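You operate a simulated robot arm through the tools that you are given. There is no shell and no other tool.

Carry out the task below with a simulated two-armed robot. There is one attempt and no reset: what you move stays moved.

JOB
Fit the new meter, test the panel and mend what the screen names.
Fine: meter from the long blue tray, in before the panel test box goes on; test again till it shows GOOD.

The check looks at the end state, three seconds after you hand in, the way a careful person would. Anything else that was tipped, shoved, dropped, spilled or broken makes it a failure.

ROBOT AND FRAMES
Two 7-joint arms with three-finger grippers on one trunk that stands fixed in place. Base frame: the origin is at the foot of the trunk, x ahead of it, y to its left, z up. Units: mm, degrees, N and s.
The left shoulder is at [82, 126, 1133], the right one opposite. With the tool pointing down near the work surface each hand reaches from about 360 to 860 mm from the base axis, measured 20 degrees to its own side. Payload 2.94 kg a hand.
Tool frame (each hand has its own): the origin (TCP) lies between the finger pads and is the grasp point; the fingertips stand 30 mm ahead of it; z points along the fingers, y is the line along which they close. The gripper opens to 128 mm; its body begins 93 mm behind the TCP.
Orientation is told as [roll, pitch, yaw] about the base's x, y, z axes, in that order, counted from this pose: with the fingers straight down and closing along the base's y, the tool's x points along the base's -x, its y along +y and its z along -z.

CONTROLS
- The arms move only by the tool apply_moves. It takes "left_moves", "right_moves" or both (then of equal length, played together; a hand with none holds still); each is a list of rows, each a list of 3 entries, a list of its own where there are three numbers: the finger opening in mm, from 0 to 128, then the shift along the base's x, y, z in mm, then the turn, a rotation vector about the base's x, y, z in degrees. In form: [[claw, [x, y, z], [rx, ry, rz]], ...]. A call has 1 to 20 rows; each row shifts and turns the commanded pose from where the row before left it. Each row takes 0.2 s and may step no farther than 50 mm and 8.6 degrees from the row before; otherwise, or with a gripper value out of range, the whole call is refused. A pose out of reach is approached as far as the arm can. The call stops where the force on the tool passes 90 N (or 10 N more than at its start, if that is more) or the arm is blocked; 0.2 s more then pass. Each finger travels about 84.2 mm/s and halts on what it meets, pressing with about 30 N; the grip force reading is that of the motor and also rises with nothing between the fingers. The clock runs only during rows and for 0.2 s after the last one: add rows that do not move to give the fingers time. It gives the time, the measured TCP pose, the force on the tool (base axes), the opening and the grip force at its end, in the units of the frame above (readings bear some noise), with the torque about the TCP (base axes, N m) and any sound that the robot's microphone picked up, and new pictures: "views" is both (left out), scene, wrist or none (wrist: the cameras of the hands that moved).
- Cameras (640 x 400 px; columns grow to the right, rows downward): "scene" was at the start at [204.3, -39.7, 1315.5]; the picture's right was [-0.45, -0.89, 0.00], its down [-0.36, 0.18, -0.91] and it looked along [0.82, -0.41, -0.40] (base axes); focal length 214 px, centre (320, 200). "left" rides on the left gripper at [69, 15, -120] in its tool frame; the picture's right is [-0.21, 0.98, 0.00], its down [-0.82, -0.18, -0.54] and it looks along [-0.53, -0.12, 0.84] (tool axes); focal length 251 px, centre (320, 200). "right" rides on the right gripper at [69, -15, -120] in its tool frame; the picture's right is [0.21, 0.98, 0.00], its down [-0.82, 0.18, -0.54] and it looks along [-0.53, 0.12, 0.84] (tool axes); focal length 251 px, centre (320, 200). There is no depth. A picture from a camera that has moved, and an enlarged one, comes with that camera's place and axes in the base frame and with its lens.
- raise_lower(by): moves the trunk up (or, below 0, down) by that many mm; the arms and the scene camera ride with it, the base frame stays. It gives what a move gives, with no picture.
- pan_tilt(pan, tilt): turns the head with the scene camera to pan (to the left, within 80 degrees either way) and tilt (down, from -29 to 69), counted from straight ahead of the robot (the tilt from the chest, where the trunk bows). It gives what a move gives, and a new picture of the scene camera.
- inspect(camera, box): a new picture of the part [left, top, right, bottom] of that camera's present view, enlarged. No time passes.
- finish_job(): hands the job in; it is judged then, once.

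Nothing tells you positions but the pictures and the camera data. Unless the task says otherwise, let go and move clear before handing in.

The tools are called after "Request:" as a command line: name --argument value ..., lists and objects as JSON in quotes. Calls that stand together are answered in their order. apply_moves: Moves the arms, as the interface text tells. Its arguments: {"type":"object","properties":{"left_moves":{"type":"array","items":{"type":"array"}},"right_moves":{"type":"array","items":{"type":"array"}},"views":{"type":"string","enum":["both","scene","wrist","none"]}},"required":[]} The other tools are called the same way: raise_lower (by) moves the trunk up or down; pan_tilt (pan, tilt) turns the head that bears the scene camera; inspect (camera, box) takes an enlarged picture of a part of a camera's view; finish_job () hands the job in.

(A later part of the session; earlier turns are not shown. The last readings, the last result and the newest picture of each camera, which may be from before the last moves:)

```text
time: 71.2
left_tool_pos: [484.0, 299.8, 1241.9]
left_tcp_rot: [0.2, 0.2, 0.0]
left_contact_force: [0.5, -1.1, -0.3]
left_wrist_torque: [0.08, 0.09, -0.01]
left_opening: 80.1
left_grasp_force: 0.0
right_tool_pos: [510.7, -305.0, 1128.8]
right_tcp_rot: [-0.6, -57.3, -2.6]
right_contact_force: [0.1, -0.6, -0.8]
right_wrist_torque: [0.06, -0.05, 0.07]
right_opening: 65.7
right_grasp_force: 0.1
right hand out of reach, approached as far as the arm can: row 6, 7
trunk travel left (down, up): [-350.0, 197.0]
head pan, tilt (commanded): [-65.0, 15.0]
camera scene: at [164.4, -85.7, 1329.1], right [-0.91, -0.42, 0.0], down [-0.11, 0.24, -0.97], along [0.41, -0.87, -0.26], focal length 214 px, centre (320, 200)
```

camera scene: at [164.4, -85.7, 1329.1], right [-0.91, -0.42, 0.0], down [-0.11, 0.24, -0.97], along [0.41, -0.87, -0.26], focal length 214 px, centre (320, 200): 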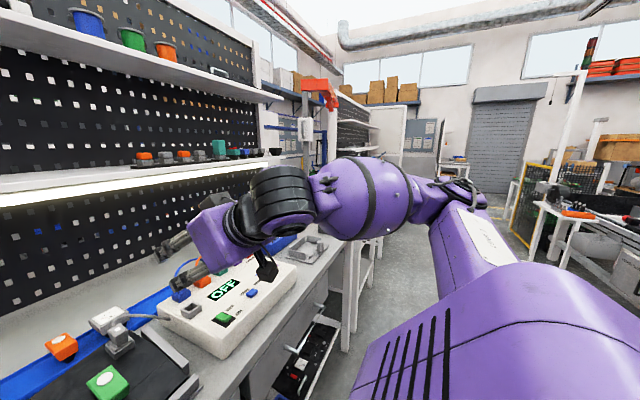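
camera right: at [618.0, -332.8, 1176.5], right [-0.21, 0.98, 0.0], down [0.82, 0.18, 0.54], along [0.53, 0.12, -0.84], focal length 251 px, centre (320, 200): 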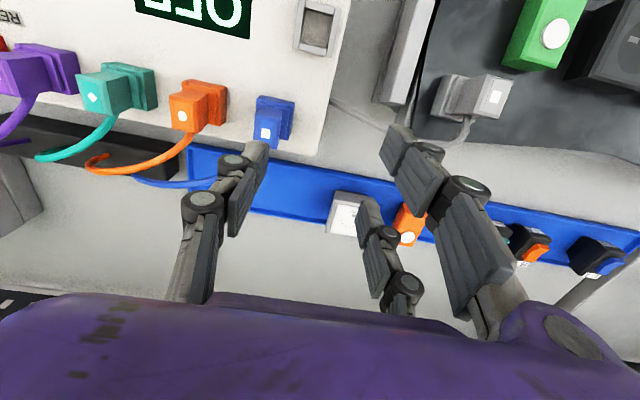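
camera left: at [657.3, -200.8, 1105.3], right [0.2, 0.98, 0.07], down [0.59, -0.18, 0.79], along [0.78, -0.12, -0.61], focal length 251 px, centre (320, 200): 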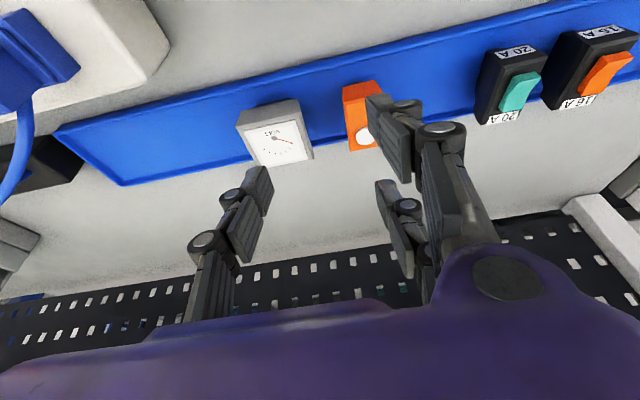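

Request:
apply_moves --right_moves '[[66, [35, 5, -8], [0, 0, 0]], [66, [35, 5, -8], [0, 0, 0]], [66, [35, 5, -8], [0, 0, 0]], [66, [35, 5, -8], [0, 0, 0]], [66, [35, 5, -8], [0, 0, 0]], [66, [35, 5, -8], [0, 0, 0]], [66, [0, 0, 0], [0, 0, 0]]]' --views "scene"

```text
time: 72.8
left_tool_pos: [480.6, 303.0, 1243.9]
left_tcp_rot: [0.0, 0.0, 0.1]
left_contact_force: [-0.3, 0.2, 0.6]
left_wrist_torque: [-0.01, 0.01, -0.01]
left_opening: 80.0
left_grasp_force: 0.0
right_tool_pos: [718.2, -274.8, 1081.8]
right_tcp_rot: [-0.9, -57.2, -2.4]
right_contact_force: [0.1, -0.2, -0.3]
right_wrist_torque: [-0.03, -0.02, -0.03]
right_opening: 66.0
right_grasp_force: 0.2
trunk travel left (down, up): [-350.0, 197.0]
head pan, tilt (commanded): [-65.0, 15.0]
camera scene: at [160.3, -83.2, 1330.0], right [-0.91, -0.42, 0.0], down [-0.11, 0.23, -0.97], along [0.41, -0.88, -0.26], focal length 214 px, centre (320, 200)
```

scene: 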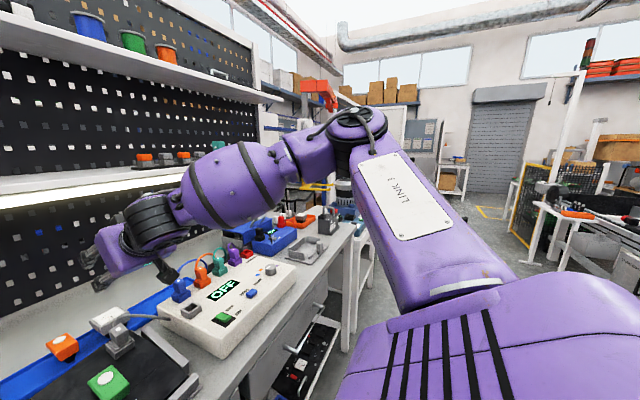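

Request:
apply_moves --right_moves '[[66, [25, 5, -5], [0, 0, 0]], [66, [25, 5, -5], [0, 0, 0]], [66, [20, 5, -5], [0, 0, 0]], [66, [0, 0, 0], [0, 8, 0]], [66, [0, 0, 0], [0, 8, 0]], [66, [0, 0, 0], [0, 8, 0]], [66, [0, 0, 0], [0, 8, 0]], [66, [0, 0, 0], [0, 0, 0]]]' --views "wrist"

```text
time: 74.6
left_tool_pos: [482.8, 303.5, 1242.7]
left_tcp_rot: [-0.1, 0.0, 0.0]
left_contact_force: [-0.1, 0.6, 0.1]
left_wrist_torque: [-0.05, 0.02, 0.0]
left_opening: 79.9
left_grasp_force: 0.0
right_tool_pos: [780.5, -305.9, 1074.1]
right_tcp_rot: [-2.3, -25.0, -1.5]
right_contact_force: [0.1, 0.4, 0.1]
right_wrist_torque: [-0.04, -0.01, 0.02]
right_opening: 66.0
right_grasp_force: 0.1
right hand out of reach, approached as far as the arm can: row 7
trunk travel left (down, up): [-350.0, 197.0]
head pan, tilt (commanded): [-65.0, 15.0]
camera right: at [667.8, -312.9, 1153.7], right [-0.15, 0.98, -0.13], down [0.52, 0.19, 0.83], along [0.84, 0.06, -0.54], focal length 251 px, centre (320, 200)
```

right: 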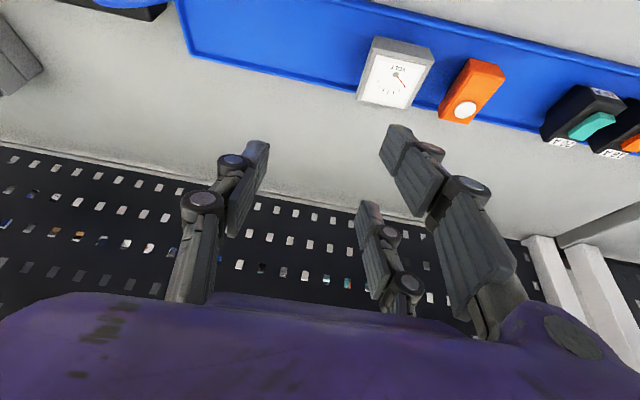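

At 25° pitch the right hand now reaches x=780. I'll test moving inward and lower from here.

Request:
apply_moves --right_moves '[[66, [0, 10, -20], [0, 0, 0]], [66, [0, 10, -20], [0, 0, 0]], [66, [0, 15, -20], [0, 0, 0]], [66, [0, 15, 0], [0, 0, 0]], [66, [0, 0, 0], [0, 0, 0]]]' --views "wrist"

```text
time: 75.8
left_tool_pos: [482.6, 303.2, 1243.1]
left_tcp_rot: [0.1, 0.0, 0.0]
left_contact_force: [0.1, 0.8, 0.1]
left_wrist_torque: [-0.02, -0.01, 0.01]
left_opening: 80.0
left_grasp_force: 0.1
right_tool_pos: [777.4, -289.2, 1020.6]
right_tcp_rot: [-2.4, -25.1, -1.3]
right_contact_force: [-0.4, 0.0, -0.9]
right_wrist_torque: [0.0, -0.01, 0.01]
right_opening: 65.9
right_grasp_force: 0.1
right hand out of reach, approached as far as the arm can: row 1, 2, 3, 4
trunk travel left (down, up): [-350.0, 197.0]
head pan, tilt (commanded): [-65.0, 15.0]
camera right: at [664.2, -295.4, 1100.5], right [-0.15, 0.98, -0.13], down [0.52, 0.19, 0.83], along [0.84, 0.06, -0.54], focal length 251 px, centre (320, 200)
```

right: 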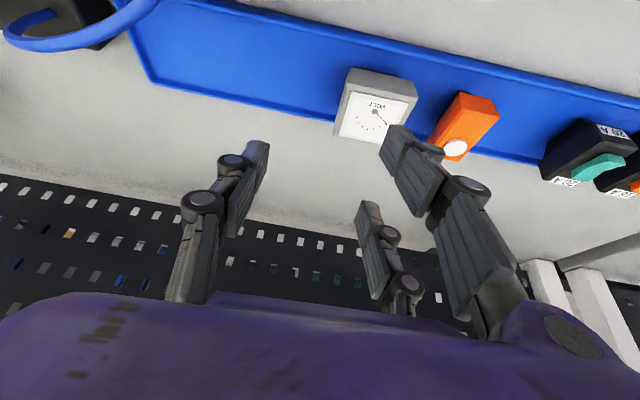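

The right hand can get close too, but at ~30° tilt its camera would come near the grey plug's cable. Let me retract it and check how the trunk height shifts the shoulders forward, since that could reduce the tilt needed.

Request:
apply_moves --right_moves '[[66, [-20, -5, 20], [0, 0, 0]], [66, [-30, -5, 20], [0, 0, 0]], [66, [-40, -5, 20], [0, 0, 0]], [66, [-40, -5, 20], [0, 0, 0]], [66, [-40, -5, 20], [2, 6, 1]], [66, [-40, -5, 20], [0, 6, 0]], [66, [-40, -5, 20], [0, 6, 0]], [66, [-40, 0, 20], [0, 7, 0]], [66, [-20, 0, 20], [0, 0, 0]], [66, [0, 0, 0], [0, 0, 0]]]' --views "none"

```text
time: 78.0
left_tool_pos: [482.8, 303.5, 1242.1]
left_tcp_rot: [-0.1, 0.0, 0.0]
left_contact_force: [-0.9, 0.9, 0.6]
left_wrist_torque: [0.01, 0.04, -0.01]
left_opening: 80.1
left_grasp_force: 0.1
right_tool_pos: [468.3, -321.5, 1202.6]
right_tcp_rot: [-0.7, 0.0, -1.0]
right_contact_force: [0.3, -0.7, -0.7]
right_wrist_torque: [-0.02, 0.04, -0.03]
right_opening: 65.9
right_grasp_force: 0.1
trunk travel left (down, up): [-350.0, 197.0]
head pan, tilt (commanded): [-65.0, 15.0]
```

Request:
raise_lower --by -100

Request:
pan_tilt --pan -15 --tilt 35

```text
time: 79.3
left_tool_pos: [496.4, 301.4, 1127.2]
left_tcp_rot: [-0.2, 2.4, -0.1]
left_contact_force: [0.0, -0.4, 0.3]
left_wrist_torque: [0.02, 0.02, 0.02]
left_opening: 80.0
left_grasp_force: 0.1
right_tool_pos: [466.1, -323.2, 1102.0]
right_tcp_rot: [-0.8, -0.1, -1.1]
right_contact_force: [0.4, -0.4, -0.1]
right_wrist_torque: [-0.01, 0.0, 0.01]
right_opening: 66.1
right_grasp_force: 0.0
trunk travel left (down, up): [-250.0, 297.0]
head pan, tilt (commanded): [-65.0, 15.0]
```

```text
time: 80.5
left_tool_pos: [495.8, 302.6, 1127.3]
left_tcp_rot: [-0.2, 2.3, 0.0]
left_contact_force: [0.3, -0.4, -0.8]
left_wrist_torque: [0.0, 0.03, 0.01]
left_opening: 79.9
left_grasp_force: 0.1
right_tool_pos: [466.8, -323.0, 1101.8]
right_tcp_rot: [-0.7, -0.1, -1.1]
right_contact_force: [0.0, -0.8, 0.8]
right_wrist_torque: [0.0, 0.01, -0.02]
right_opening: 65.7
right_grasp_force: 0.0
trunk travel left (down, up): [-250.0, 297.0]
head pan, tilt (commanded): [-15.0, 35.0]
camera scene: at [232.3, -21.0, 1198.7], right [-0.26, -0.97, 0.0], down [-0.55, 0.15, -0.82], along [0.79, -0.21, -0.57], focal length 214 px, centre (320, 200)
```

scene: 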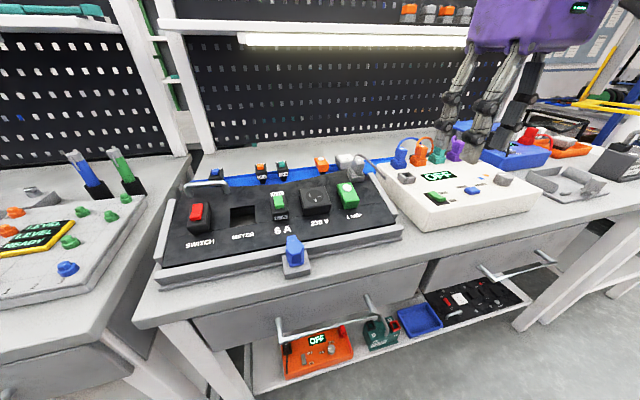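

Lowering the trunk 100 mm moved the shoulders forward about 26 mm, which cuts the needed tilt to about 26°. To keep the wrist camera away from the cable I'd like the left hand turned by 180° (camera on the far side); I'll test that turn in free space and park the right hand further right.

Request:
apply_moves --left_moves '[[80, [0, 0, 20], [0, -2.3, 0]], [80, [0, 0, 20], [0, 0, -8.5]], [80, [0, 0, 20], [0, 0, -8.5]], [80, [0, 0, 0], [0, 0, -8.5]], [80, [0, 0, 0], [0, 0, -8.5]], [80, [0, 0, 0], [0, 0, -8.5]], [80, [0, 0, 0], [0, 0, -8.5]], [80, [0, 0, 0], [0, 0, -8.5]], [80, [0, 0, 0], [0, 0, -8.5]], [80, [0, 0, 0], [0, 0, -8.5]], [80, [0, 0, 0], [0, 0, -8.5]], [80, [0, 0, 0], [0, 0, -5]], [80, [0, 0, 0], [0, 0, 0]]]' --right_moves '[[66, [0, -20, 20], [0, 0, 0]], [66, [0, -20, 20], [0, 0, 0]], [66, [0, -20, 20], [0, 0, 0]], [66, [0, -20, 0], [0, 0, 0]], [66, [0, -20, 0], [0, 0, 0]], [66, [0, -20, 0], [0, 0, 0]], [66, [0, 0, 0], [0, 0, 0]], [66, [0, 0, 0], [0, 0, 0]], [66, [0, 0, 0], [0, 0, 0]], [66, [0, 0, 0], [0, 0, 0]], [66, [0, 0, 0], [0, 0, 0]], [66, [0, 0, 0], [0, 0, 0]], [66, [0, 0, 0], [0, 0, 0]]]' --views "none"

```text
time: 83.3
left_tool_pos: [511.9, 284.6, 1148.8]
left_tcp_rot: [-0.1, -0.1, -90.1]
left_contact_force: [0.0, 0.6, 0.1]
left_wrist_torque: [0.01, 0.0, -0.01]
left_opening: 80.3
left_grasp_force: 0.1
left hand out of reach, approached as far as the arm can: row 1, 2, 3
right_tool_pos: [466.7, -443.9, 1162.0]
right_tcp_rot: [-0.7, 0.0, -1.1]
right_contact_force: [-0.5, 0.2, -0.6]
right_wrist_torque: [-0.02, 0.0, 0.01]
right_opening: 65.9
right_grasp_force: 0.0
trunk travel left (down, up): [-250.0, 297.0]
head pan, tilt (commanded): [-15.0, 35.0]
```

Request:
apply_moves --left_moves '[[80, [0, 0, 0], [0, 0, -8.5]], [80, [0, 0, 0], [0, 0, -8.5]], [80, [0, 0, 0], [0, 0, -8.5]], [80, [0, 0, 0], [0, 0, -8.5]], [80, [0, 0, 0], [0, 0, -8.5]], [80, [0, 0, 0], [0, 0, -8.5]], [80, [0, 0, 0], [0, 0, -8.5]], [80, [0, 0, 0], [0, 0, -8.5]], [80, [0, 0, 0], [0, 0, -8.5]], [80, [0, 0, 0], [0, 0, -8.5]], [80, [0, 0, 0], [0, 0, -4.9]], [80, [0, 0, 0], [0, 0, 0]]]' --views "wrist"

```text
time: 85.9
left_tool_pos: [512.7, 284.7, 1148.5]
left_tcp_rot: [-0.2, 0.0, -180.0]
left_contact_force: [0.1, 0.8, -0.4]
left_wrist_torque: [0.0, -0.01, -0.03]
left_opening: 79.9
left_grasp_force: 0.1
left hand out of reach, approached as far as the arm can: row 2
right_tool_pos: [467.5, -441.9, 1161.7]
right_tcp_rot: [-0.7, -0.1, -1.1]
right_contact_force: [-0.3, -0.4, 0.1]
right_wrist_torque: [0.01, 0.0, -0.01]
right_opening: 65.7
right_grasp_force: 0.1
trunk travel left (down, up): [-250.0, 297.0]
head pan, tilt (commanded): [-15.0, 35.0]
camera left: at [582.1, 269.9, 1268.0], right [-0.21, -0.98, 0.0], down [-0.82, 0.18, 0.54], along [-0.53, 0.12, -0.84], focal length 251 px, centre (320, 200)
```

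left: 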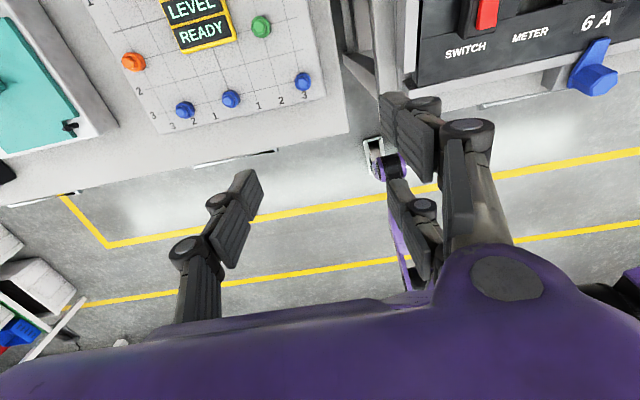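

The 180° turn works. Now I'll bring the left hand, tilted about 26° forward with the camera on the far side, to a point above the meter.

Request:
apply_moves --left_moves '[[70, [10, -40, -10], [0, -8.5, 0]], [66, [10, -40, -10], [0, -8.5, 0]], [66, [10, -40, -10], [0, -8.5, 0]], [66, [20, -45, -5], [0, 0, 0]], [66, [20, -45, -5], [0, 0, 0]], [66, [20, -45, -5], [0, 0, 0]], [66, [20, -45, -5], [0, 0, 0]], [66, [30, -38, 0], [0, 0, 0]], [66, [30, -38, 0], [0, 0, 0]], [66, [30, -38, 0], [0, 0, 0]], [66, [30, -38, 0], [0, 0, 0]], [66, [0, 0, 0], [0, 0, 0]]]' --views "both"

```text
time: 88.5
left_tool_pos: [744.3, -167.6, 1101.1]
left_tcp_rot: [-0.1, 25.7, -179.8]
left_contact_force: [-1.0, 0.2, 1.0]
left_wrist_torque: [-0.03, 0.02, 0.0]
left_opening: 66.5
left_grasp_force: 0.0
right_tool_pos: [466.4, -441.0, 1162.7]
right_tcp_rot: [-0.7, -0.1, -1.2]
right_contact_force: [0.7, 1.0, 0.1]
right_wrist_torque: [-0.04, -0.01, -0.01]
right_opening: 66.0
right_grasp_force: 0.2
trunk travel left (down, up): [-250.0, 297.0]
head pan, tilt (commanded): [-15.0, 35.0]
camera scene: at [232.3, -19.9, 1198.7], right [-0.26, -0.97, 0.0], down [-0.55, 0.15, -0.82], along [0.79, -0.21, -0.57], focal length 214 px, centre (320, 200)
camera left: at [754.8, -181.4, 1238.8], right [-0.19, -0.98, -0.09], down [-0.97, 0.18, 0.13], along [-0.11, 0.12, -0.99], focal length 251 px, centre (320, 200)
```

scene: 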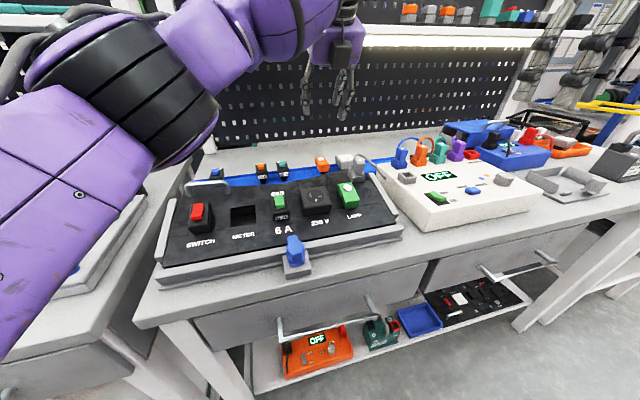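
left: 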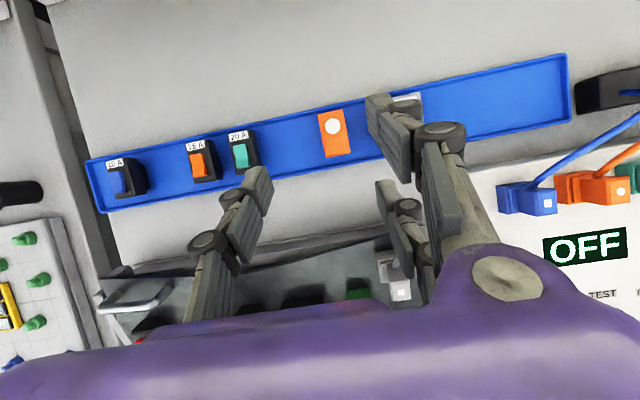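

Now it reaches well, and the wrist camera looks nearly straight down. I'll add 3° of tilt and go over the meter at about z=985.

Request:
apply_moves --left_moves '[[66, [10, -25, -25], [0, -3, 0]], [66, [12, -25, -25], [0, 0, 0]], [66, [12, -20, -25], [0, 0, 0]], [66, [8, -15, -25], [0, 0, 0]], [66, [0, 0, -15], [0, 0, 0]], [66, [0, 0, 0], [0, 0, 0]]]' --views "both"

```text
time: 89.9
left_tool_pos: [780.5, -244.9, 979.7]
left_tcp_rot: [-0.2, 28.3, -179.9]
left_contact_force: [0.4, 0.0, 0.3]
left_wrist_torque: [-0.02, 0.0, -0.01]
left_opening: 66.1
left_grasp_force: 0.0
left hand out of reach, approached as far as the arm can: row 4
right_tool_pos: [467.5, -443.3, 1161.1]
right_tcp_rot: [-0.7, -0.2, -1.1]
right_contact_force: [0.4, 0.2, 0.9]
right_wrist_torque: [0.01, 0.02, -0.01]
right_opening: 66.3
right_grasp_force: 0.0
trunk travel left (down, up): [-250.0, 297.0]
head pan, tilt (commanded): [-15.0, 35.0]
camera scene: at [232.7, -20.4, 1198.6], right [-0.26, -0.97, 0.0], down [-0.55, 0.15, -0.82], along [0.79, -0.21, -0.57], focal length 214 px, centre (320, 200)
camera left: at [784.5, -260.1, 1117.6], right [-0.19, -0.98, -0.11], down [-0.98, 0.18, 0.09], along [-0.07, 0.12, -0.99], focal length 251 px, centre (320, 200)
```

scene: 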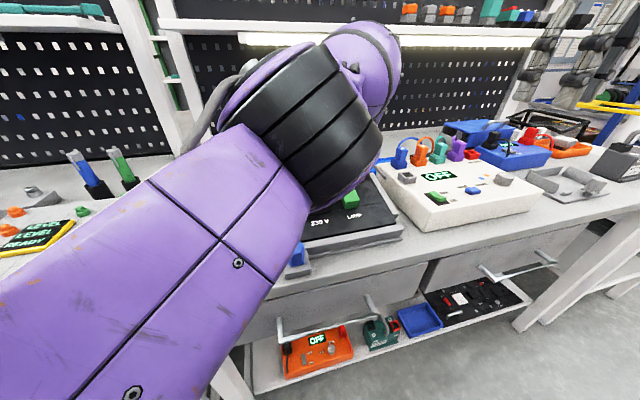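
left: 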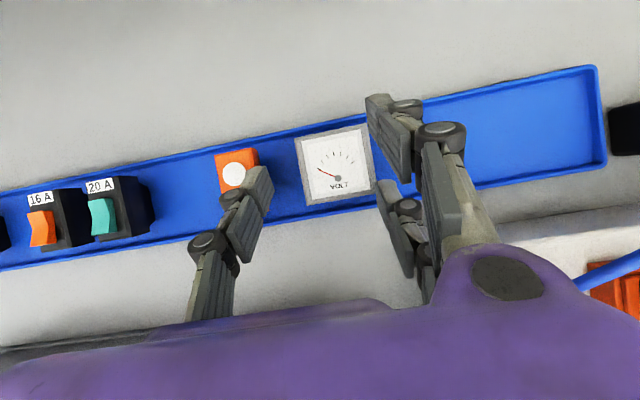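

Request:
inspect --camera "left" --box '[200, 80, 440, 230]'

```text
2.67 times, centred on (320, 155) of left
camera zoom: at [784.5, -260.1, 1117.6], right [-0.19, -0.98, -0.11], down [-0.98, 0.18, 0.09], along [-0.07, 0.12, -0.99], focal length 670 px, centre (320, 320)
```

zoom: 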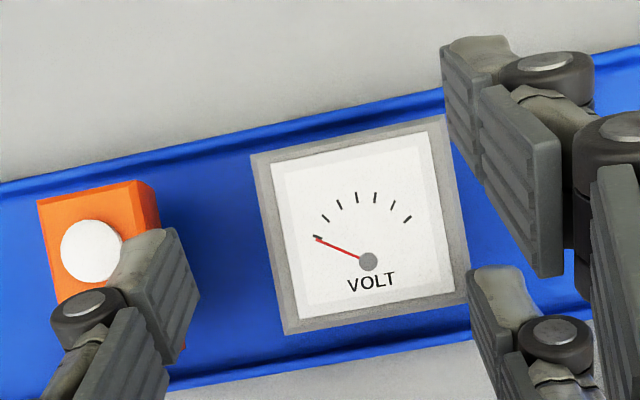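

The meter's top centre measures [794, -254, 931]. I'll align over it (TCP 10 mm short of centre in x because of the tilt) and check before descending.

Request:
apply_moves --left_moves '[[66, [3.5, -9.5, -5], [0, 0, 0]], [66, [0, 0, -10], [0, 0, 0]], [66, [0, 0, 0], [0, 0, 0]]]' --views "wrist"

```text
time: 90.7
left_tool_pos: [779.8, -251.8, 963.8]
left_tcp_rot: [-0.2, 28.5, -180.0]
left_contact_force: [0.8, -0.5, 0.0]
left_wrist_torque: [-0.01, 0.01, 0.0]
left_opening: 65.9
left_grasp_force: 0.1
left hand out of reach, approached as far as the arm can: row 1
right_tool_pos: [466.5, -443.5, 1162.0]
right_tcp_rot: [-0.8, -0.1, -1.1]
right_contact_force: [0.1, -0.2, 0.3]
right_wrist_torque: [-0.01, -0.02, -0.01]
right_opening: 65.9
right_grasp_force: 0.0
trunk travel left (down, up): [-250.0, 297.0]
head pan, tilt (commanded): [-15.0, 35.0]
camera left: at [783.4, -265.9, 1101.9], right [-0.19, -0.98, -0.1], down [-0.98, 0.18, 0.08], along [-0.06, 0.12, -0.99], focal length 251 px, centre (320, 200)
```

left: 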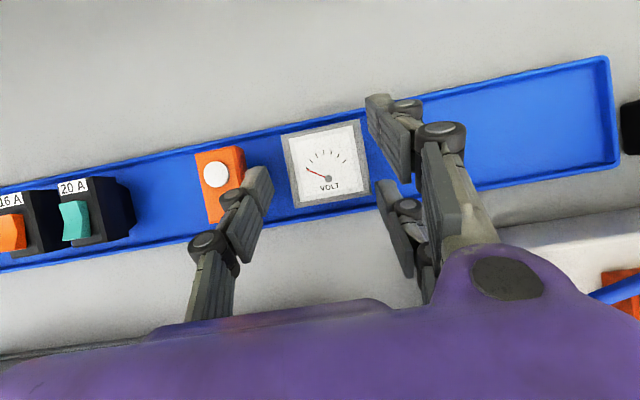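

Request:
apply_moves --left_moves '[[66, [2, -2.6, -5], [0, -2.5, 0]], [66, [2, 0, -5], [0, 0, 0]], [66, [0, 0, 0], [0, 0, 0]]]' --views "wrist"

```text
time: 91.5
left_tool_pos: [788.6, -258.2, 955.1]
left_tcp_rot: [-0.1, 30.9, -179.9]
left_contact_force: [-0.1, 0.8, -0.5]
left_wrist_torque: [-0.02, -0.02, 0.0]
left_opening: 65.9
left_grasp_force: 0.0
left hand out of reach, approached as far as the arm can: row 1
right_tool_pos: [466.3, -442.7, 1161.1]
right_tcp_rot: [-0.7, -0.1, -1.1]
right_contact_force: [0.0, 0.1, 0.4]
right_wrist_torque: [-0.01, 0.0, -0.04]
right_opening: 66.0
right_grasp_force: 0.0
trunk travel left (down, up): [-250.0, 297.0]
head pan, tilt (commanded): [-15.0, 35.0]
camera left: at [786.1, -271.6, 1093.3], right [-0.18, -0.98, -0.11], down [-0.98, 0.18, 0.04], along [-0.02, 0.12, -0.99], focal length 251 px, centre (320, 200)
```

left: 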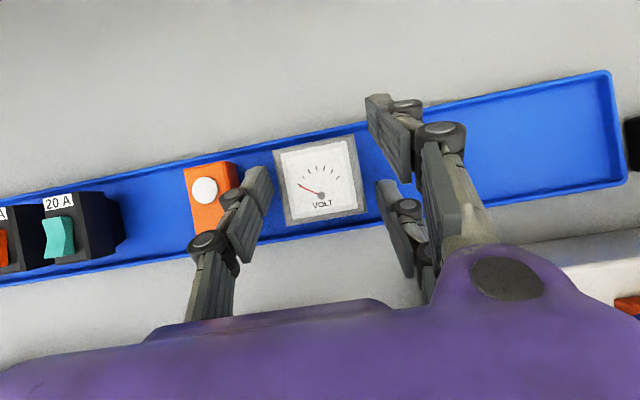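

Request:
inspect --camera "left" --box '[220, 90, 420, 290]'

```text
2.00 times, centred on (320, 190) of left
camera zoom: at [786.1, -271.6, 1093.3], right [-0.18, -0.98, -0.11], down [-0.98, 0.18, 0.04], along [-0.02, 0.12, -0.99], focal length 503 px, centre (320, 220)
```

zoom: 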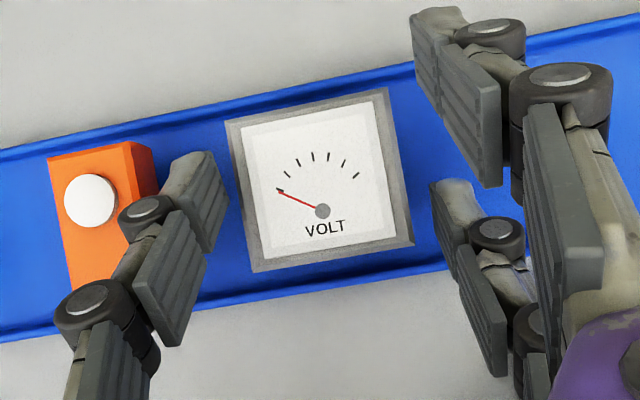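

Meter centre confirmed at [794, -255]. A small correction, then descend to grasp height (TCP z≈933).

Request:
apply_moves --left_moves '[[66, [-4, 2, -4], [0, 0, 0]], [66, [0, 0, -8], [0, 0, 0]], [66, [0, 0, -6], [0, 0, 0]], [66, [0, 0, -4], [0, 0, 0]], [66, [0, 0, 0], [0, 0, 0]]]' --views "wrist"

```text
time: 92.7
left_tool_pos: [786.9, -259.6, 933.8]
left_tcp_rot: [-0.2, 30.9, -179.8]
left_contact_force: [-0.1, 0.7, -0.2]
left_wrist_torque: [-0.02, -0.02, -0.02]
left_opening: 66.1
left_grasp_force: 0.0
left hand out of reach, approached as far as the arm can: row 1
right_tool_pos: [466.1, -442.0, 1163.0]
right_tcp_rot: [-0.7, -0.2, -1.1]
right_contact_force: [-0.1, 1.2, -0.1]
right_wrist_torque: [0.0, 0.02, -0.01]
right_opening: 66.0
right_grasp_force: 0.0
trunk travel left (down, up): [-250.0, 297.0]
head pan, tilt (commanded): [-15.0, 35.0]
camera left: at [785.8, -274.3, 1071.6], right [-0.18, -0.98, -0.11], down [-0.98, 0.18, 0.04], along [-0.02, 0.12, -0.99], focal length 251 px, centre (320, 200)
```

left: 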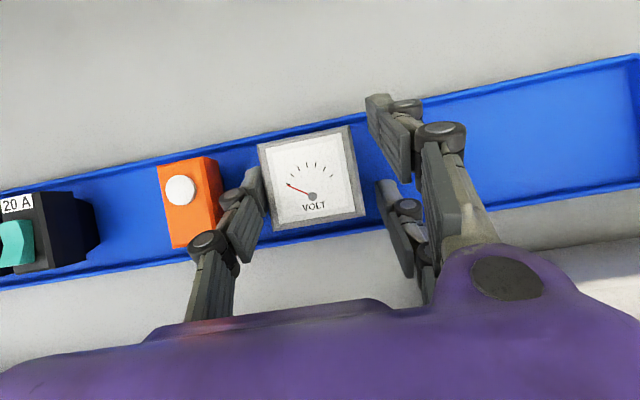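

Request:
inspect --camera "left" --box '[220, 100, 420, 300]'

```text
2.00 times, centred on (320, 200) of left
camera zoom: at [785.8, -274.3, 1071.6], right [-0.18, -0.98, -0.11], down [-0.98, 0.18, 0.04], along [-0.02, 0.12, -0.99], focal length 503 px, centre (320, 200)
```

zoom: 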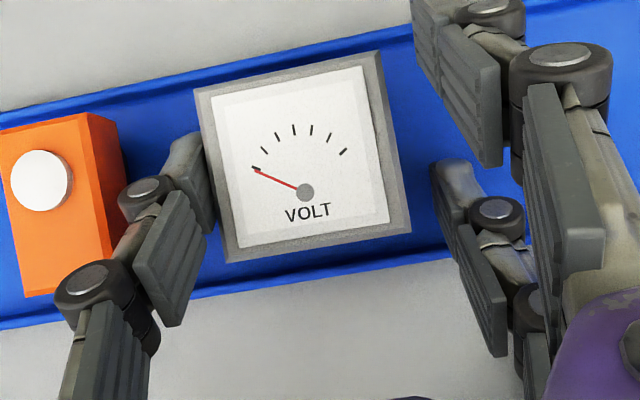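

The hand is at grasp height but about 4 mm off in y. I'll nudge it +4 mm in y before closing.

Request:
apply_moves --left_moves '[[66, [-1, 4, 0], [0, 0, 0]], [66, [0, 0, 0], [0, 0, 0]]]' --views "none"

```text
time: 93.3
left_tool_pos: [787.6, -260.0, 933.7]
left_tcp_rot: [-0.1, 30.8, -179.9]
left_contact_force: [0.2, -1.0, 0.9]
left_wrist_torque: [0.01, 0.01, -0.01]
left_opening: 66.1
left_grasp_force: 0.0
left hand out of reach, approached as far as the arm can: row 1
right_tool_pos: [467.2, -442.7, 1162.6]
right_tcp_rot: [-0.6, -0.1, -1.1]
right_contact_force: [0.2, 0.0, -0.6]
right_wrist_torque: [-0.03, -0.02, 0.03]
right_opening: 66.2
right_grasp_force: 0.1
trunk travel left (down, up): [-250.0, 297.0]
head pan, tilt (commanded): [-15.0, 35.0]
```

Request:
apply_moves --left_moves '[[66, [-4, 0, 0], [0, 0, 0]], [66, [0, 0, 0], [0, 0, 0]]]' --views "none"

```text
time: 93.9
left_tool_pos: [785.7, -260.6, 933.4]
left_tcp_rot: [-0.2, 30.9, -179.9]
left_contact_force: [0.8, 0.5, 0.2]
left_wrist_torque: [0.01, -0.02, -0.02]
left_opening: 66.2
left_grasp_force: 0.3
left hand out of reach, approached as far as the arm can: row 1
right_tool_pos: [467.0, -442.8, 1162.0]
right_tcp_rot: [-0.7, 0.0, -1.1]
right_contact_force: [-0.2, 0.0, 0.3]
right_wrist_torque: [-0.04, -0.03, 0.05]
right_opening: 65.7
right_grasp_force: 0.1
trunk travel left (down, up): [-250.0, 297.0]
head pan, tilt (commanded): [-15.0, 35.0]
```

Request:
apply_moves --left_moves '[[66, [0, 0, 0], [0, 0, 3]], [66, [0, 4, 0], [0, 0, 0]], [66, [0, 0, 0], [0, 0, 0]]]' --views "none"

```text
time: 94.7
left_tool_pos: [785.0, -255.1, 933.0]
left_tcp_rot: [-0.1, 30.9, -176.9]
left_contact_force: [0.2, 0.2, 0.1]
left_wrist_torque: [0.04, 0.02, 0.01]
left_opening: 66.2
left_grasp_force: 0.0
left hand out of reach, approached as far as the arm can: row 1
right_tool_pos: [466.7, -441.2, 1161.3]
right_tcp_rot: [-0.7, -0.2, -1.1]
right_contact_force: [-0.6, -0.1, -0.4]
right_wrist_torque: [-0.01, 0.0, -0.01]
right_opening: 66.0
right_grasp_force: 0.1
trunk travel left (down, up): [-250.0, 297.0]
head pan, tilt (commanded): [-15.0, 35.0]
```

Rotating 3° freed the limit; the hand is now at [785, -255, 933], centred on the meter. Closing the fingers.

Request:
apply_moves --left_moves '[[52, [0, 0, 0], [0, 0, 0]], [40, [0, 0, 0], [0, 0, 0]], [40, [0, 0, 0], [0, 0, 0]], [40, [0, 0, 0], [0, 0, 0]]]' --views "wrist"

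```text
time: 95.7
left_tool_pos: [785.1, -255.5, 932.7]
left_tcp_rot: [-0.1, 31.0, -176.9]
left_contact_force: [0.0, 0.2, 0.7]
left_wrist_torque: [0.02, 0.0, -0.02]
left_opening: 53.6
left_grasp_force: 30.3
right_tool_pos: [466.5, -441.2, 1162.0]
right_tcp_rot: [-0.7, 0.0, -1.1]
right_contact_force: [-0.5, -0.1, -0.3]
right_wrist_torque: [0.0, 0.01, -0.04]
right_opening: 66.0
right_grasp_force: 0.1
trunk travel left (down, up): [-250.0, 297.0]
head pan, tilt (commanded): [-15.0, 35.0]
camera left: at [784.3, -270.6, 1071.3], right [-0.13, -0.99, -0.11], down [-0.99, 0.13, 0.04], along [-0.03, 0.12, -0.99], focal length 251 px, centre (320, 200)
```

left: 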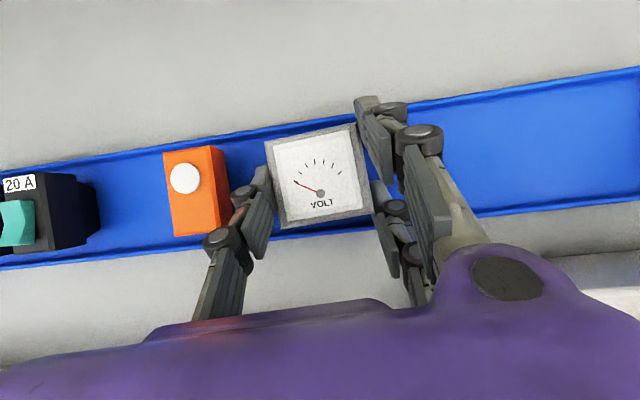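

Gripped at 53.6 mm with 30 N. Lifting gently.

Request:
apply_moves --left_moves '[[40, [0, 0, 8], [0, 0, 0]], [40, [0, 0, 10], [0, 0, 0]], [40, [-2, 2, 12], [0, 0, 0]], [40, [-4, 4, 12], [0, 0, 0]], [40, [0, 0, 0], [0, 0, 0]]]' --views "wrist"

```text
time: 96.9
left_tool_pos: [782.5, -251.1, 972.7]
left_tcp_rot: [-0.3, 30.9, -176.9]
left_contact_force: [-0.8, -0.1, 0.0]
left_wrist_torque: [0.03, 0.02, -0.02]
left_opening: 39.6
left_grasp_force: 0.0
left hand out of reach, approached as far as the arm can: row 4
right_tool_pos: [467.2, -443.3, 1161.1]
right_tcp_rot: [-0.7, -0.1, -1.1]
right_contact_force: [-0.1, 0.0, -0.5]
right_wrist_torque: [0.0, -0.01, 0.01]
right_opening: 66.1
right_grasp_force: 0.0
trunk travel left (down, up): [-250.0, 297.0]
head pan, tilt (commanded): [-15.0, 35.0]
camera left: at [781.5, -265.3, 1111.1], right [-0.13, -0.99, -0.11], down [-0.99, 0.12, 0.04], along [-0.03, 0.12, -0.99], focal length 251 px, centre (320, 200)
```

left: 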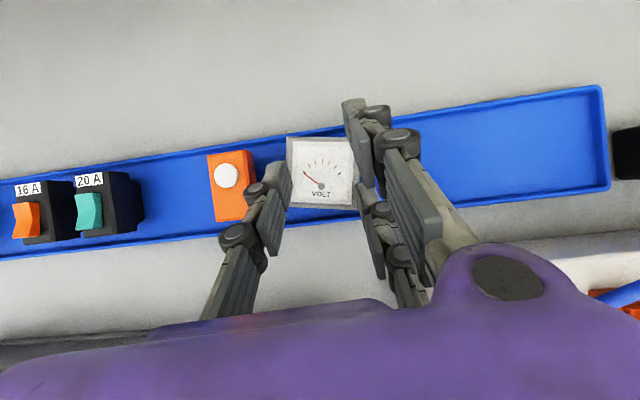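

The grip slipped and the meter stayed in the tray. I'll look closely at its current state and the finger contact geometry.

Request:
inspect --camera "left" --box '[190, 90, 430, 300]'

Request:
inspect --camera "scene" --box '[250, 120, 420, 226]'

```text
1.90 times, centred on (310, 195) of left
camera zoom: at [781.5, -265.3, 1111.1], right [-0.13, -0.99, -0.11], down [-0.99, 0.12, 0.04], along [-0.03, 0.12, -0.99], focal length 479 px, centre (339, 210)
```

zoom: 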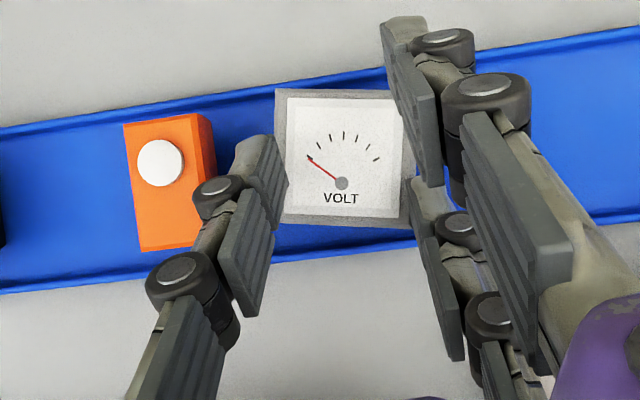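

```text
3.76 times, centred on (335, 173) of scene
camera zoom: at [232.4, -21.0, 1198.7], right [-0.26, -0.97, 0.0], down [-0.55, 0.15, -0.82], along [0.79, -0.21, -0.57], focal length 807 px, centre (264, 302)
```

zoom: 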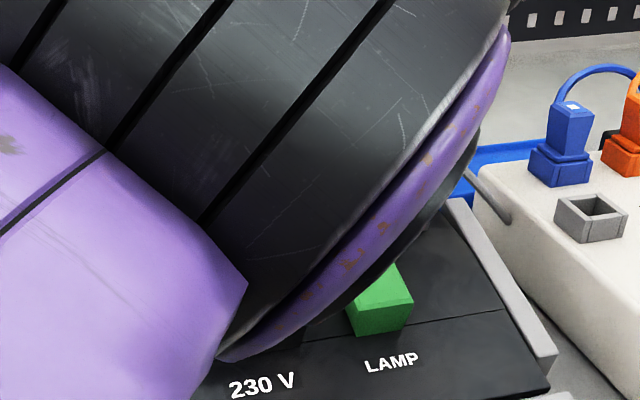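

The meter stands upright in the tray, turned by roughly 10°. I suspect the finger pads aren't parallel at this opening, so I'll back the left hand off to where the scene camera can see the fingers edge-on.

Request:
apply_moves --left_moves '[[66, [-3, 3, 15], [0, 0, 0]], [66, [-10, 10, 20], [0, 0, 0]], [66, [-20, 25, 20], [0, 0, 0]], [66, [-30, 38, 10], [0, 0, 0]], [66, [-30, 38, 10], [0, 0, 0]], [66, [-30, 38, 10], [0, 0, 0]], [66, [-20, 40, 10], [0, 6, 0]], [56, [-20, 40, 0], [0, 8, 0]], [56, [-10, 40, 0], [0, 8, 0]], [56, [0, 40, 0], [0, 8, 0]], [56, [0, 0, 0], [0, 0, 0]], [56, [0, 0, 0], [0, 0, 0]]]' --views "scene"

```text
time: 99.5
left_tool_pos: [733.4, -54.1, 1096.1]
left_tcp_rot: [-1.6, 1.1, -177.3]
left_contact_force: [-0.3, 0.9, 1.1]
left_wrist_torque: [-0.02, -0.01, -0.02]
left_opening: 55.8
left_grasp_force: 0.1
left hand out of reach, approached as far as the arm can: row 2, 3, 4, 5, 6, 7, 8, 10
right_tool_pos: [467.7, -442.1, 1161.6]
right_tcp_rot: [-0.7, -0.1, -1.1]
right_contact_force: [0.4, 0.6, 0.0]
right_wrist_torque: [-0.01, 0.01, -0.02]
right_opening: 66.2
right_grasp_force: 0.0
trunk travel left (down, up): [-250.0, 297.0]
head pan, tilt (commanded): [-15.0, 35.0]
camera scene: at [233.1, -19.7, 1199.6], right [-0.25, -0.97, 0.0], down [-0.55, 0.14, -0.83], along [0.8, -0.21, -0.56], focal length 214 px, centre (320, 200)
```

scene: 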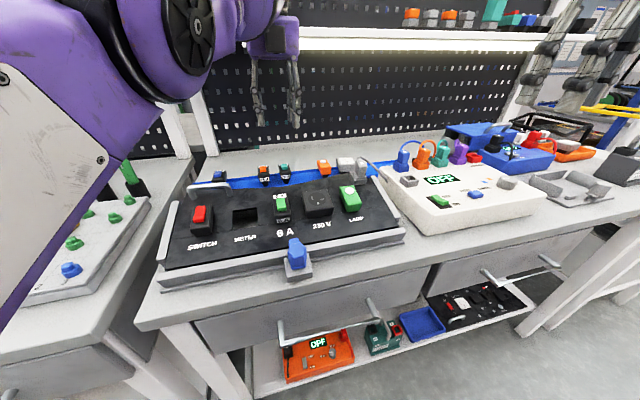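

Request:
inspect --camera "scene" --box '[230, 10, 330, 140]'

Request:
inspect --camera "scene" --box '[310, 140, 390, 190]'

Request:
inspect --camera "scene" --box '[500, 0, 640, 120]'

```text
3.08 times, centred on (280, 75) of scene
camera zoom: at [233.1, -19.7, 1199.6], right [-0.25, -0.97, 0.0], down [-0.55, 0.14, -0.83], along [0.8, -0.21, -0.56], focal length 660 px, centre (443, 585)
```

zoom: 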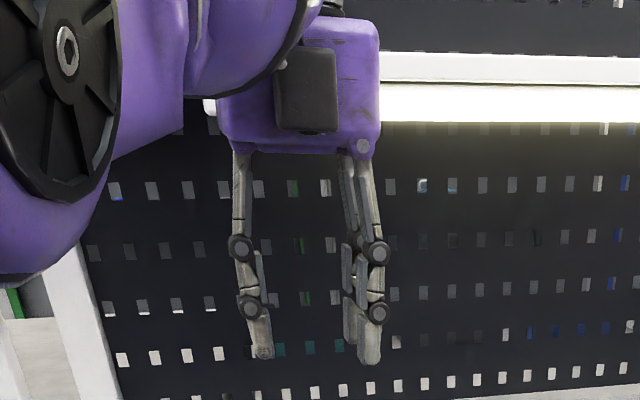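

```text
8.00 times, centred on (350, 165) of scene
camera zoom: at [233.1, -19.7, 1199.6], right [-0.25, -0.97, 0.0], down [-0.55, 0.14, -0.83], along [0.8, -0.21, -0.56], focal length 1716 px, centre (80, 480)
```

zoom: 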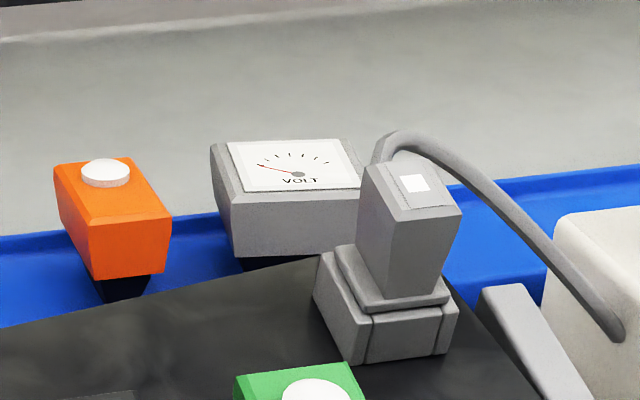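

```text
3.33 times, centred on (570, 60) of scene
camera zoom: at [233.1, -19.7, 1199.6], right [-0.25, -0.97, 0.0], down [-0.55, 0.14, -0.83], along [0.8, -0.21, -0.56], focal length 715 px, centre (-513, 667)
```

zoom: 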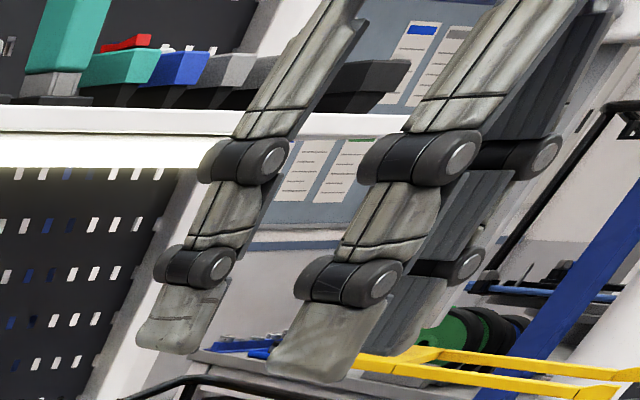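

The fingers are nearly parallel with tips leaning slightly inward, so last time the far finger simply missed the meter because of the tilt offset. I'll re-approach with the TCP set 15 mm short of the meter's centre so that all three fingers land on it, and use less tilt.

Request:
apply_moves --left_moves '[[70, [10, -30, -5], [-1.6, -8, 0]], [70, [10, -35, -10], [0, -8, 0]], [70, [10, -35, -10], [0, -8, 0]], [70, [8, -35, -15], [0, -4, 0.5]], [70, [5, -35, -25], [0, 0, 0]], [70, [3, -25, -30], [0, 0, 0]], [70, [2, -3, -20], [0, 0, 0]], [70, [0, 0, 0], [0, 0, 0]]]' --views "wrist"

```text
time: 101.3
left_tool_pos: [784.0, -246.6, 982.9]
left_tcp_rot: [1.5, 28.9, -176.3]
left_contact_force: [0.6, 0.3, 0.4]
left_wrist_torque: [-0.03, 0.02, -0.03]
left_opening: 70.0
left_grasp_force: 0.1
left hand out of reach, approached as far as the arm can: row 1, 2, 3, 4, 5, 6
right_tool_pos: [465.2, -443.0, 1161.9]
right_tcp_rot: [-0.6, -0.1, -1.1]
right_contact_force: [-0.4, -0.5, 0.8]
right_wrist_torque: [-0.02, -0.02, -0.02]
right_opening: 66.0
right_grasp_force: 0.1
trunk travel left (down, up): [-250.0, 297.0]
head pan, tilt (commanded): [-15.0, 35.0]
camera left: at [786.8, -256.5, 1121.0], right [-0.14, -0.99, -0.08], down [-0.99, 0.13, 0.07], along [-0.06, 0.09, -0.99], focal length 251 px, centre (320, 200)
```

left: 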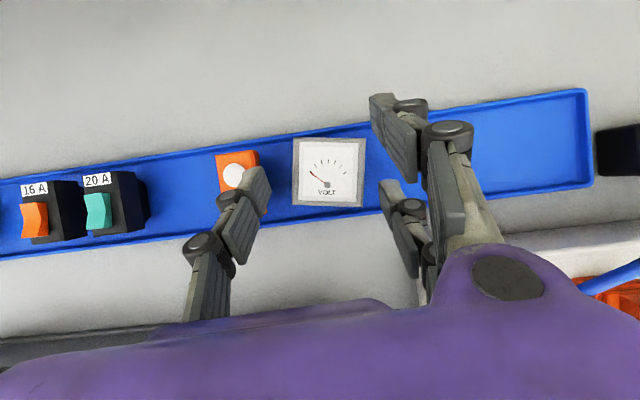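

Request:
inspect --camera "left" --box '[200, 90, 440, 240]'

```text
2.67 times, centred on (320, 165) of left
camera zoom: at [786.8, -256.5, 1121.0], right [-0.14, -0.99, -0.08], down [-0.99, 0.13, 0.07], along [-0.06, 0.09, -0.99], focal length 670 px, centre (320, 293)
```

zoom: 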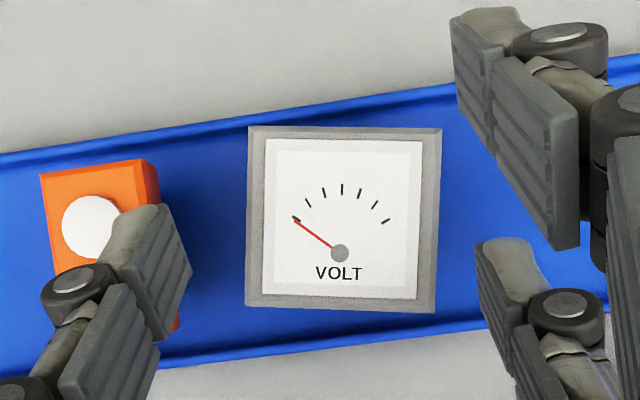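

The meter's centre is now [796, -249], turned about -10°. I'll align to [781, -252] and come down to just above it first.

Request:
apply_moves --left_moves '[[70, [-1.5, -2.5, -12], [0, 0, 0]], [70, [-1.5, -2.5, -12], [0, 0, 0]], [70, [0, 0, 0], [0, 0, 0]]]' --views "wrist"

```text
time: 102.1
left_tool_pos: [782.5, -251.6, 958.8]
left_tcp_rot: [1.5, 28.9, -176.3]
left_contact_force: [1.0, -0.1, 0.3]
left_wrist_torque: [-0.02, -0.01, 0.01]
left_opening: 70.0
left_grasp_force: 0.1
right_tool_pos: [466.8, -442.8, 1162.2]
right_tcp_rot: [-0.7, -0.1, -1.1]
right_contact_force: [0.7, -1.5, -0.4]
right_wrist_torque: [-0.02, -0.01, 0.02]
right_opening: 65.9
right_grasp_force: 0.0
trunk travel left (down, up): [-250.0, 297.0]
head pan, tilt (commanded): [-15.0, 35.0]
camera left: at [785.0, -262.9, 1097.7], right [-0.14, -0.99, -0.08], down [-0.99, 0.13, 0.07], along [-0.06, 0.09, -0.99], focal length 251 px, centre (320, 200)
```

left: 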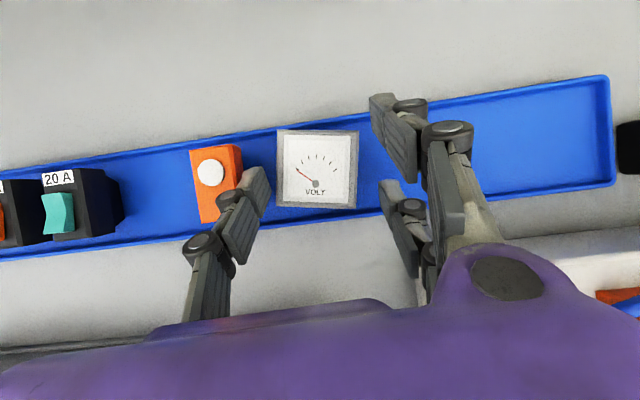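

Request:
apply_moves --left_moves '[[70, [-1.5, 0, -9], [0, 0, 0]], [70, [0, 0, -9], [0, 0, 0]], [70, [0, 0, -6.5], [0, 0, 0]], [70, [0, 0, 0], [0, 0, 0]]]' --views "wrist"

```text
time: 103.1
left_tool_pos: [780.8, -251.3, 934.6]
left_tcp_rot: [1.5, 28.9, -176.3]
left_contact_force: [-0.2, 0.0, -0.1]
left_wrist_torque: [0.0, -0.01, -0.02]
left_opening: 70.3
left_grasp_force: 0.0
right_tool_pos: [466.6, -443.3, 1162.0]
right_tcp_rot: [-0.8, -0.1, -1.2]
right_contact_force: [-0.6, -0.2, 0.3]
right_wrist_torque: [-0.01, 0.0, -0.03]
right_opening: 65.7
right_grasp_force: 0.0
trunk travel left (down, up): [-250.0, 297.0]
head pan, tilt (commanded): [-15.0, 35.0]
camera left: at [783.3, -263.5, 1072.7], right [-0.14, -0.99, -0.08], down [-0.99, 0.13, 0.07], along [-0.06, 0.09, -0.99], focal length 251 px, centre (320, 200)
```

left: 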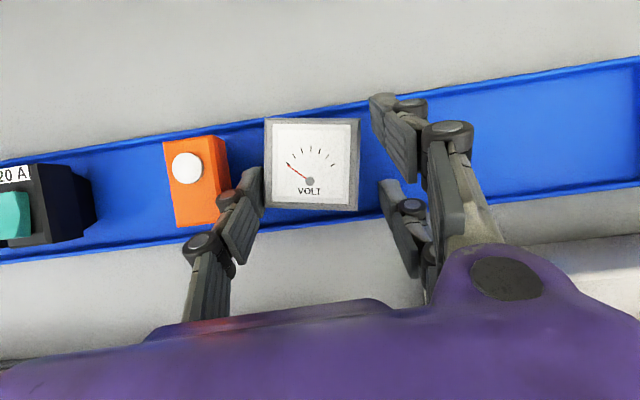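

All three fingers should land on the meter now. Closing.

Request:
apply_moves --left_moves '[[56, [0, 0, 0], [0, 0, 0]], [40, [0, 0, 0], [0, 0, 0]], [40, [0, 0, 0], [0, 0, 0]], [40, [0, 0, 0], [0, 0, 0]]]' --views "wrist"

Request:
inspect --camera "left" --box '[200, 80, 460, 300]'

```text
time: 104.1
left_tool_pos: [780.2, -251.9, 934.5]
left_tcp_rot: [1.5, 29.0, -176.3]
left_contact_force: [-0.3, -0.1, 1.2]
left_wrist_torque: [-0.04, -0.01, -0.02]
left_opening: 53.6
left_grasp_force: 29.6
right_tool_pos: [466.5, -443.2, 1161.3]
right_tcp_rot: [-0.8, -0.2, -1.1]
right_contact_force: [1.9, 0.0, -0.1]
right_wrist_torque: [-0.01, 0.05, -0.03]
right_opening: 66.2
right_grasp_force: 0.1
trunk travel left (down, up): [-250.0, 297.0]
head pan, tilt (commanded): [-15.0, 35.0]
camera left: at [783.3, -263.5, 1072.9], right [-0.14, -0.99, -0.08], down [-0.99, 0.13, 0.07], along [-0.06, 0.09, -0.99], focal length 251 px, centre (320, 200)
```

left: 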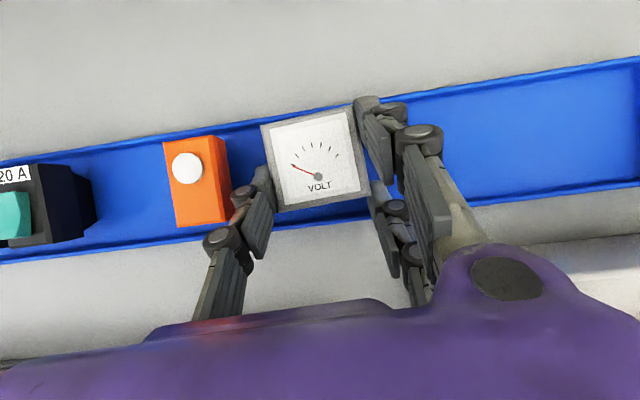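

```text
1.82 times, centred on (330, 190) of left
camera zoom: at [783.3, -263.5, 1072.9], right [-0.14, -0.99, -0.08], down [-0.99, 0.13, 0.07], along [-0.06, 0.09, -0.99], focal length 457 px, centre (302, 218)
```

zoom: 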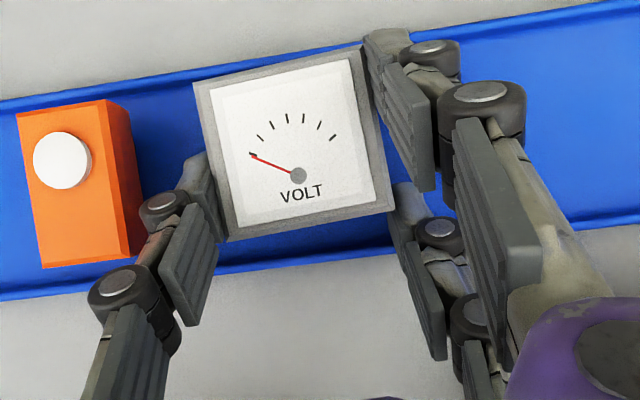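

The meter aligned with the hand and is gripped (53.6 mm, 30 N). I'll lift just 8 mm and check that it holds.

Request:
apply_moves --left_moves '[[40, [0, 0, 3], [0, 0, 0]], [40, [0, 0, 5], [0, 0, 0]], [40, [0, 0, 0], [0, 0, 0]]]' --views "wrist"

```text
time: 104.9
left_tool_pos: [780.3, -251.3, 941.8]
left_tcp_rot: [1.5, 28.9, -176.2]
left_contact_force: [0.2, -0.1, -1.3]
left_wrist_torque: [-0.04, 0.04, 0.02]
left_opening: 53.4
left_grasp_force: 30.3
right_tool_pos: [466.6, -442.0, 1161.9]
right_tcp_rot: [-0.7, -0.1, -1.1]
right_contact_force: [-1.1, -0.2, 0.4]
right_wrist_torque: [0.01, -0.03, 0.02]
right_opening: 66.0
right_grasp_force: 0.0
trunk travel left (down, up): [-250.0, 297.0]
head pan, tilt (commanded): [-15.0, 35.0]
camera left: at [783.3, -262.5, 1080.6], right [-0.14, -0.99, -0.08], down [-0.99, 0.13, 0.07], along [-0.06, 0.09, -0.99], focal length 251 px, centre (320, 200)
```

left: 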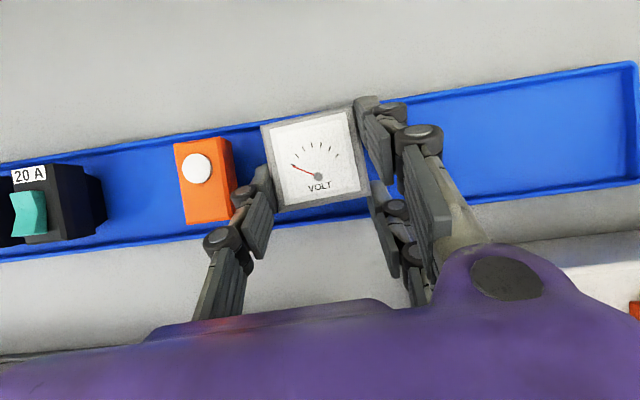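

It holds. Continue lifting slowly.

Request:
apply_moves --left_moves '[[40, [0, 0, 7], [0, 0, 0]], [40, [0, 0, 8], [0, 0, 0]], [40, [-1, 1, 8], [0, 0, 0]], [40, [-2, 2, 8], [0, 0, 0]], [40, [-3, 3, 8], [0, 0, 0]], [40, [0, 0, 0], [0, 0, 0]]]' --views "wrist"

```text
time: 106.3
left_tool_pos: [774.3, -245.0, 980.3]
left_tcp_rot: [1.4, 28.9, -176.4]
left_contact_force: [0.0, 0.5, -0.4]
left_wrist_torque: [0.0, 0.01, 0.0]
left_opening: 53.2
left_grasp_force: 30.2
right_tool_pos: [465.8, -442.9, 1162.5]
right_tcp_rot: [-0.7, -0.1, -1.0]
right_contact_force: [-0.2, 0.9, 0.6]
right_wrist_torque: [-0.01, 0.02, -0.01]
right_opening: 66.0
right_grasp_force: 0.2
trunk travel left (down, up): [-250.0, 297.0]
head pan, tilt (commanded): [-15.0, 35.0]
camera left: at [777.4, -256.0, 1118.4], right [-0.14, -0.99, -0.08], down [-0.99, 0.13, 0.07], along [-0.06, 0.09, -0.99], focal length 251 px, centre (320, 200)
```

left: 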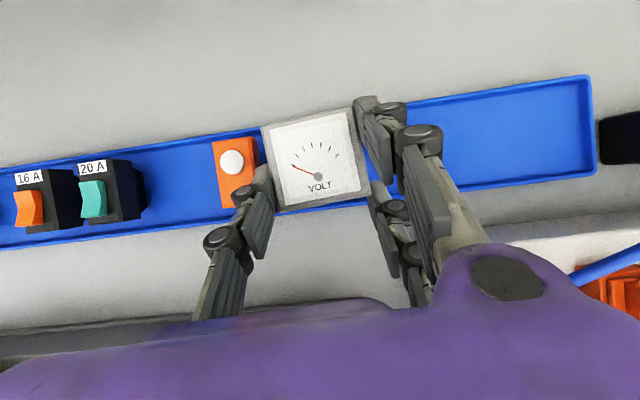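

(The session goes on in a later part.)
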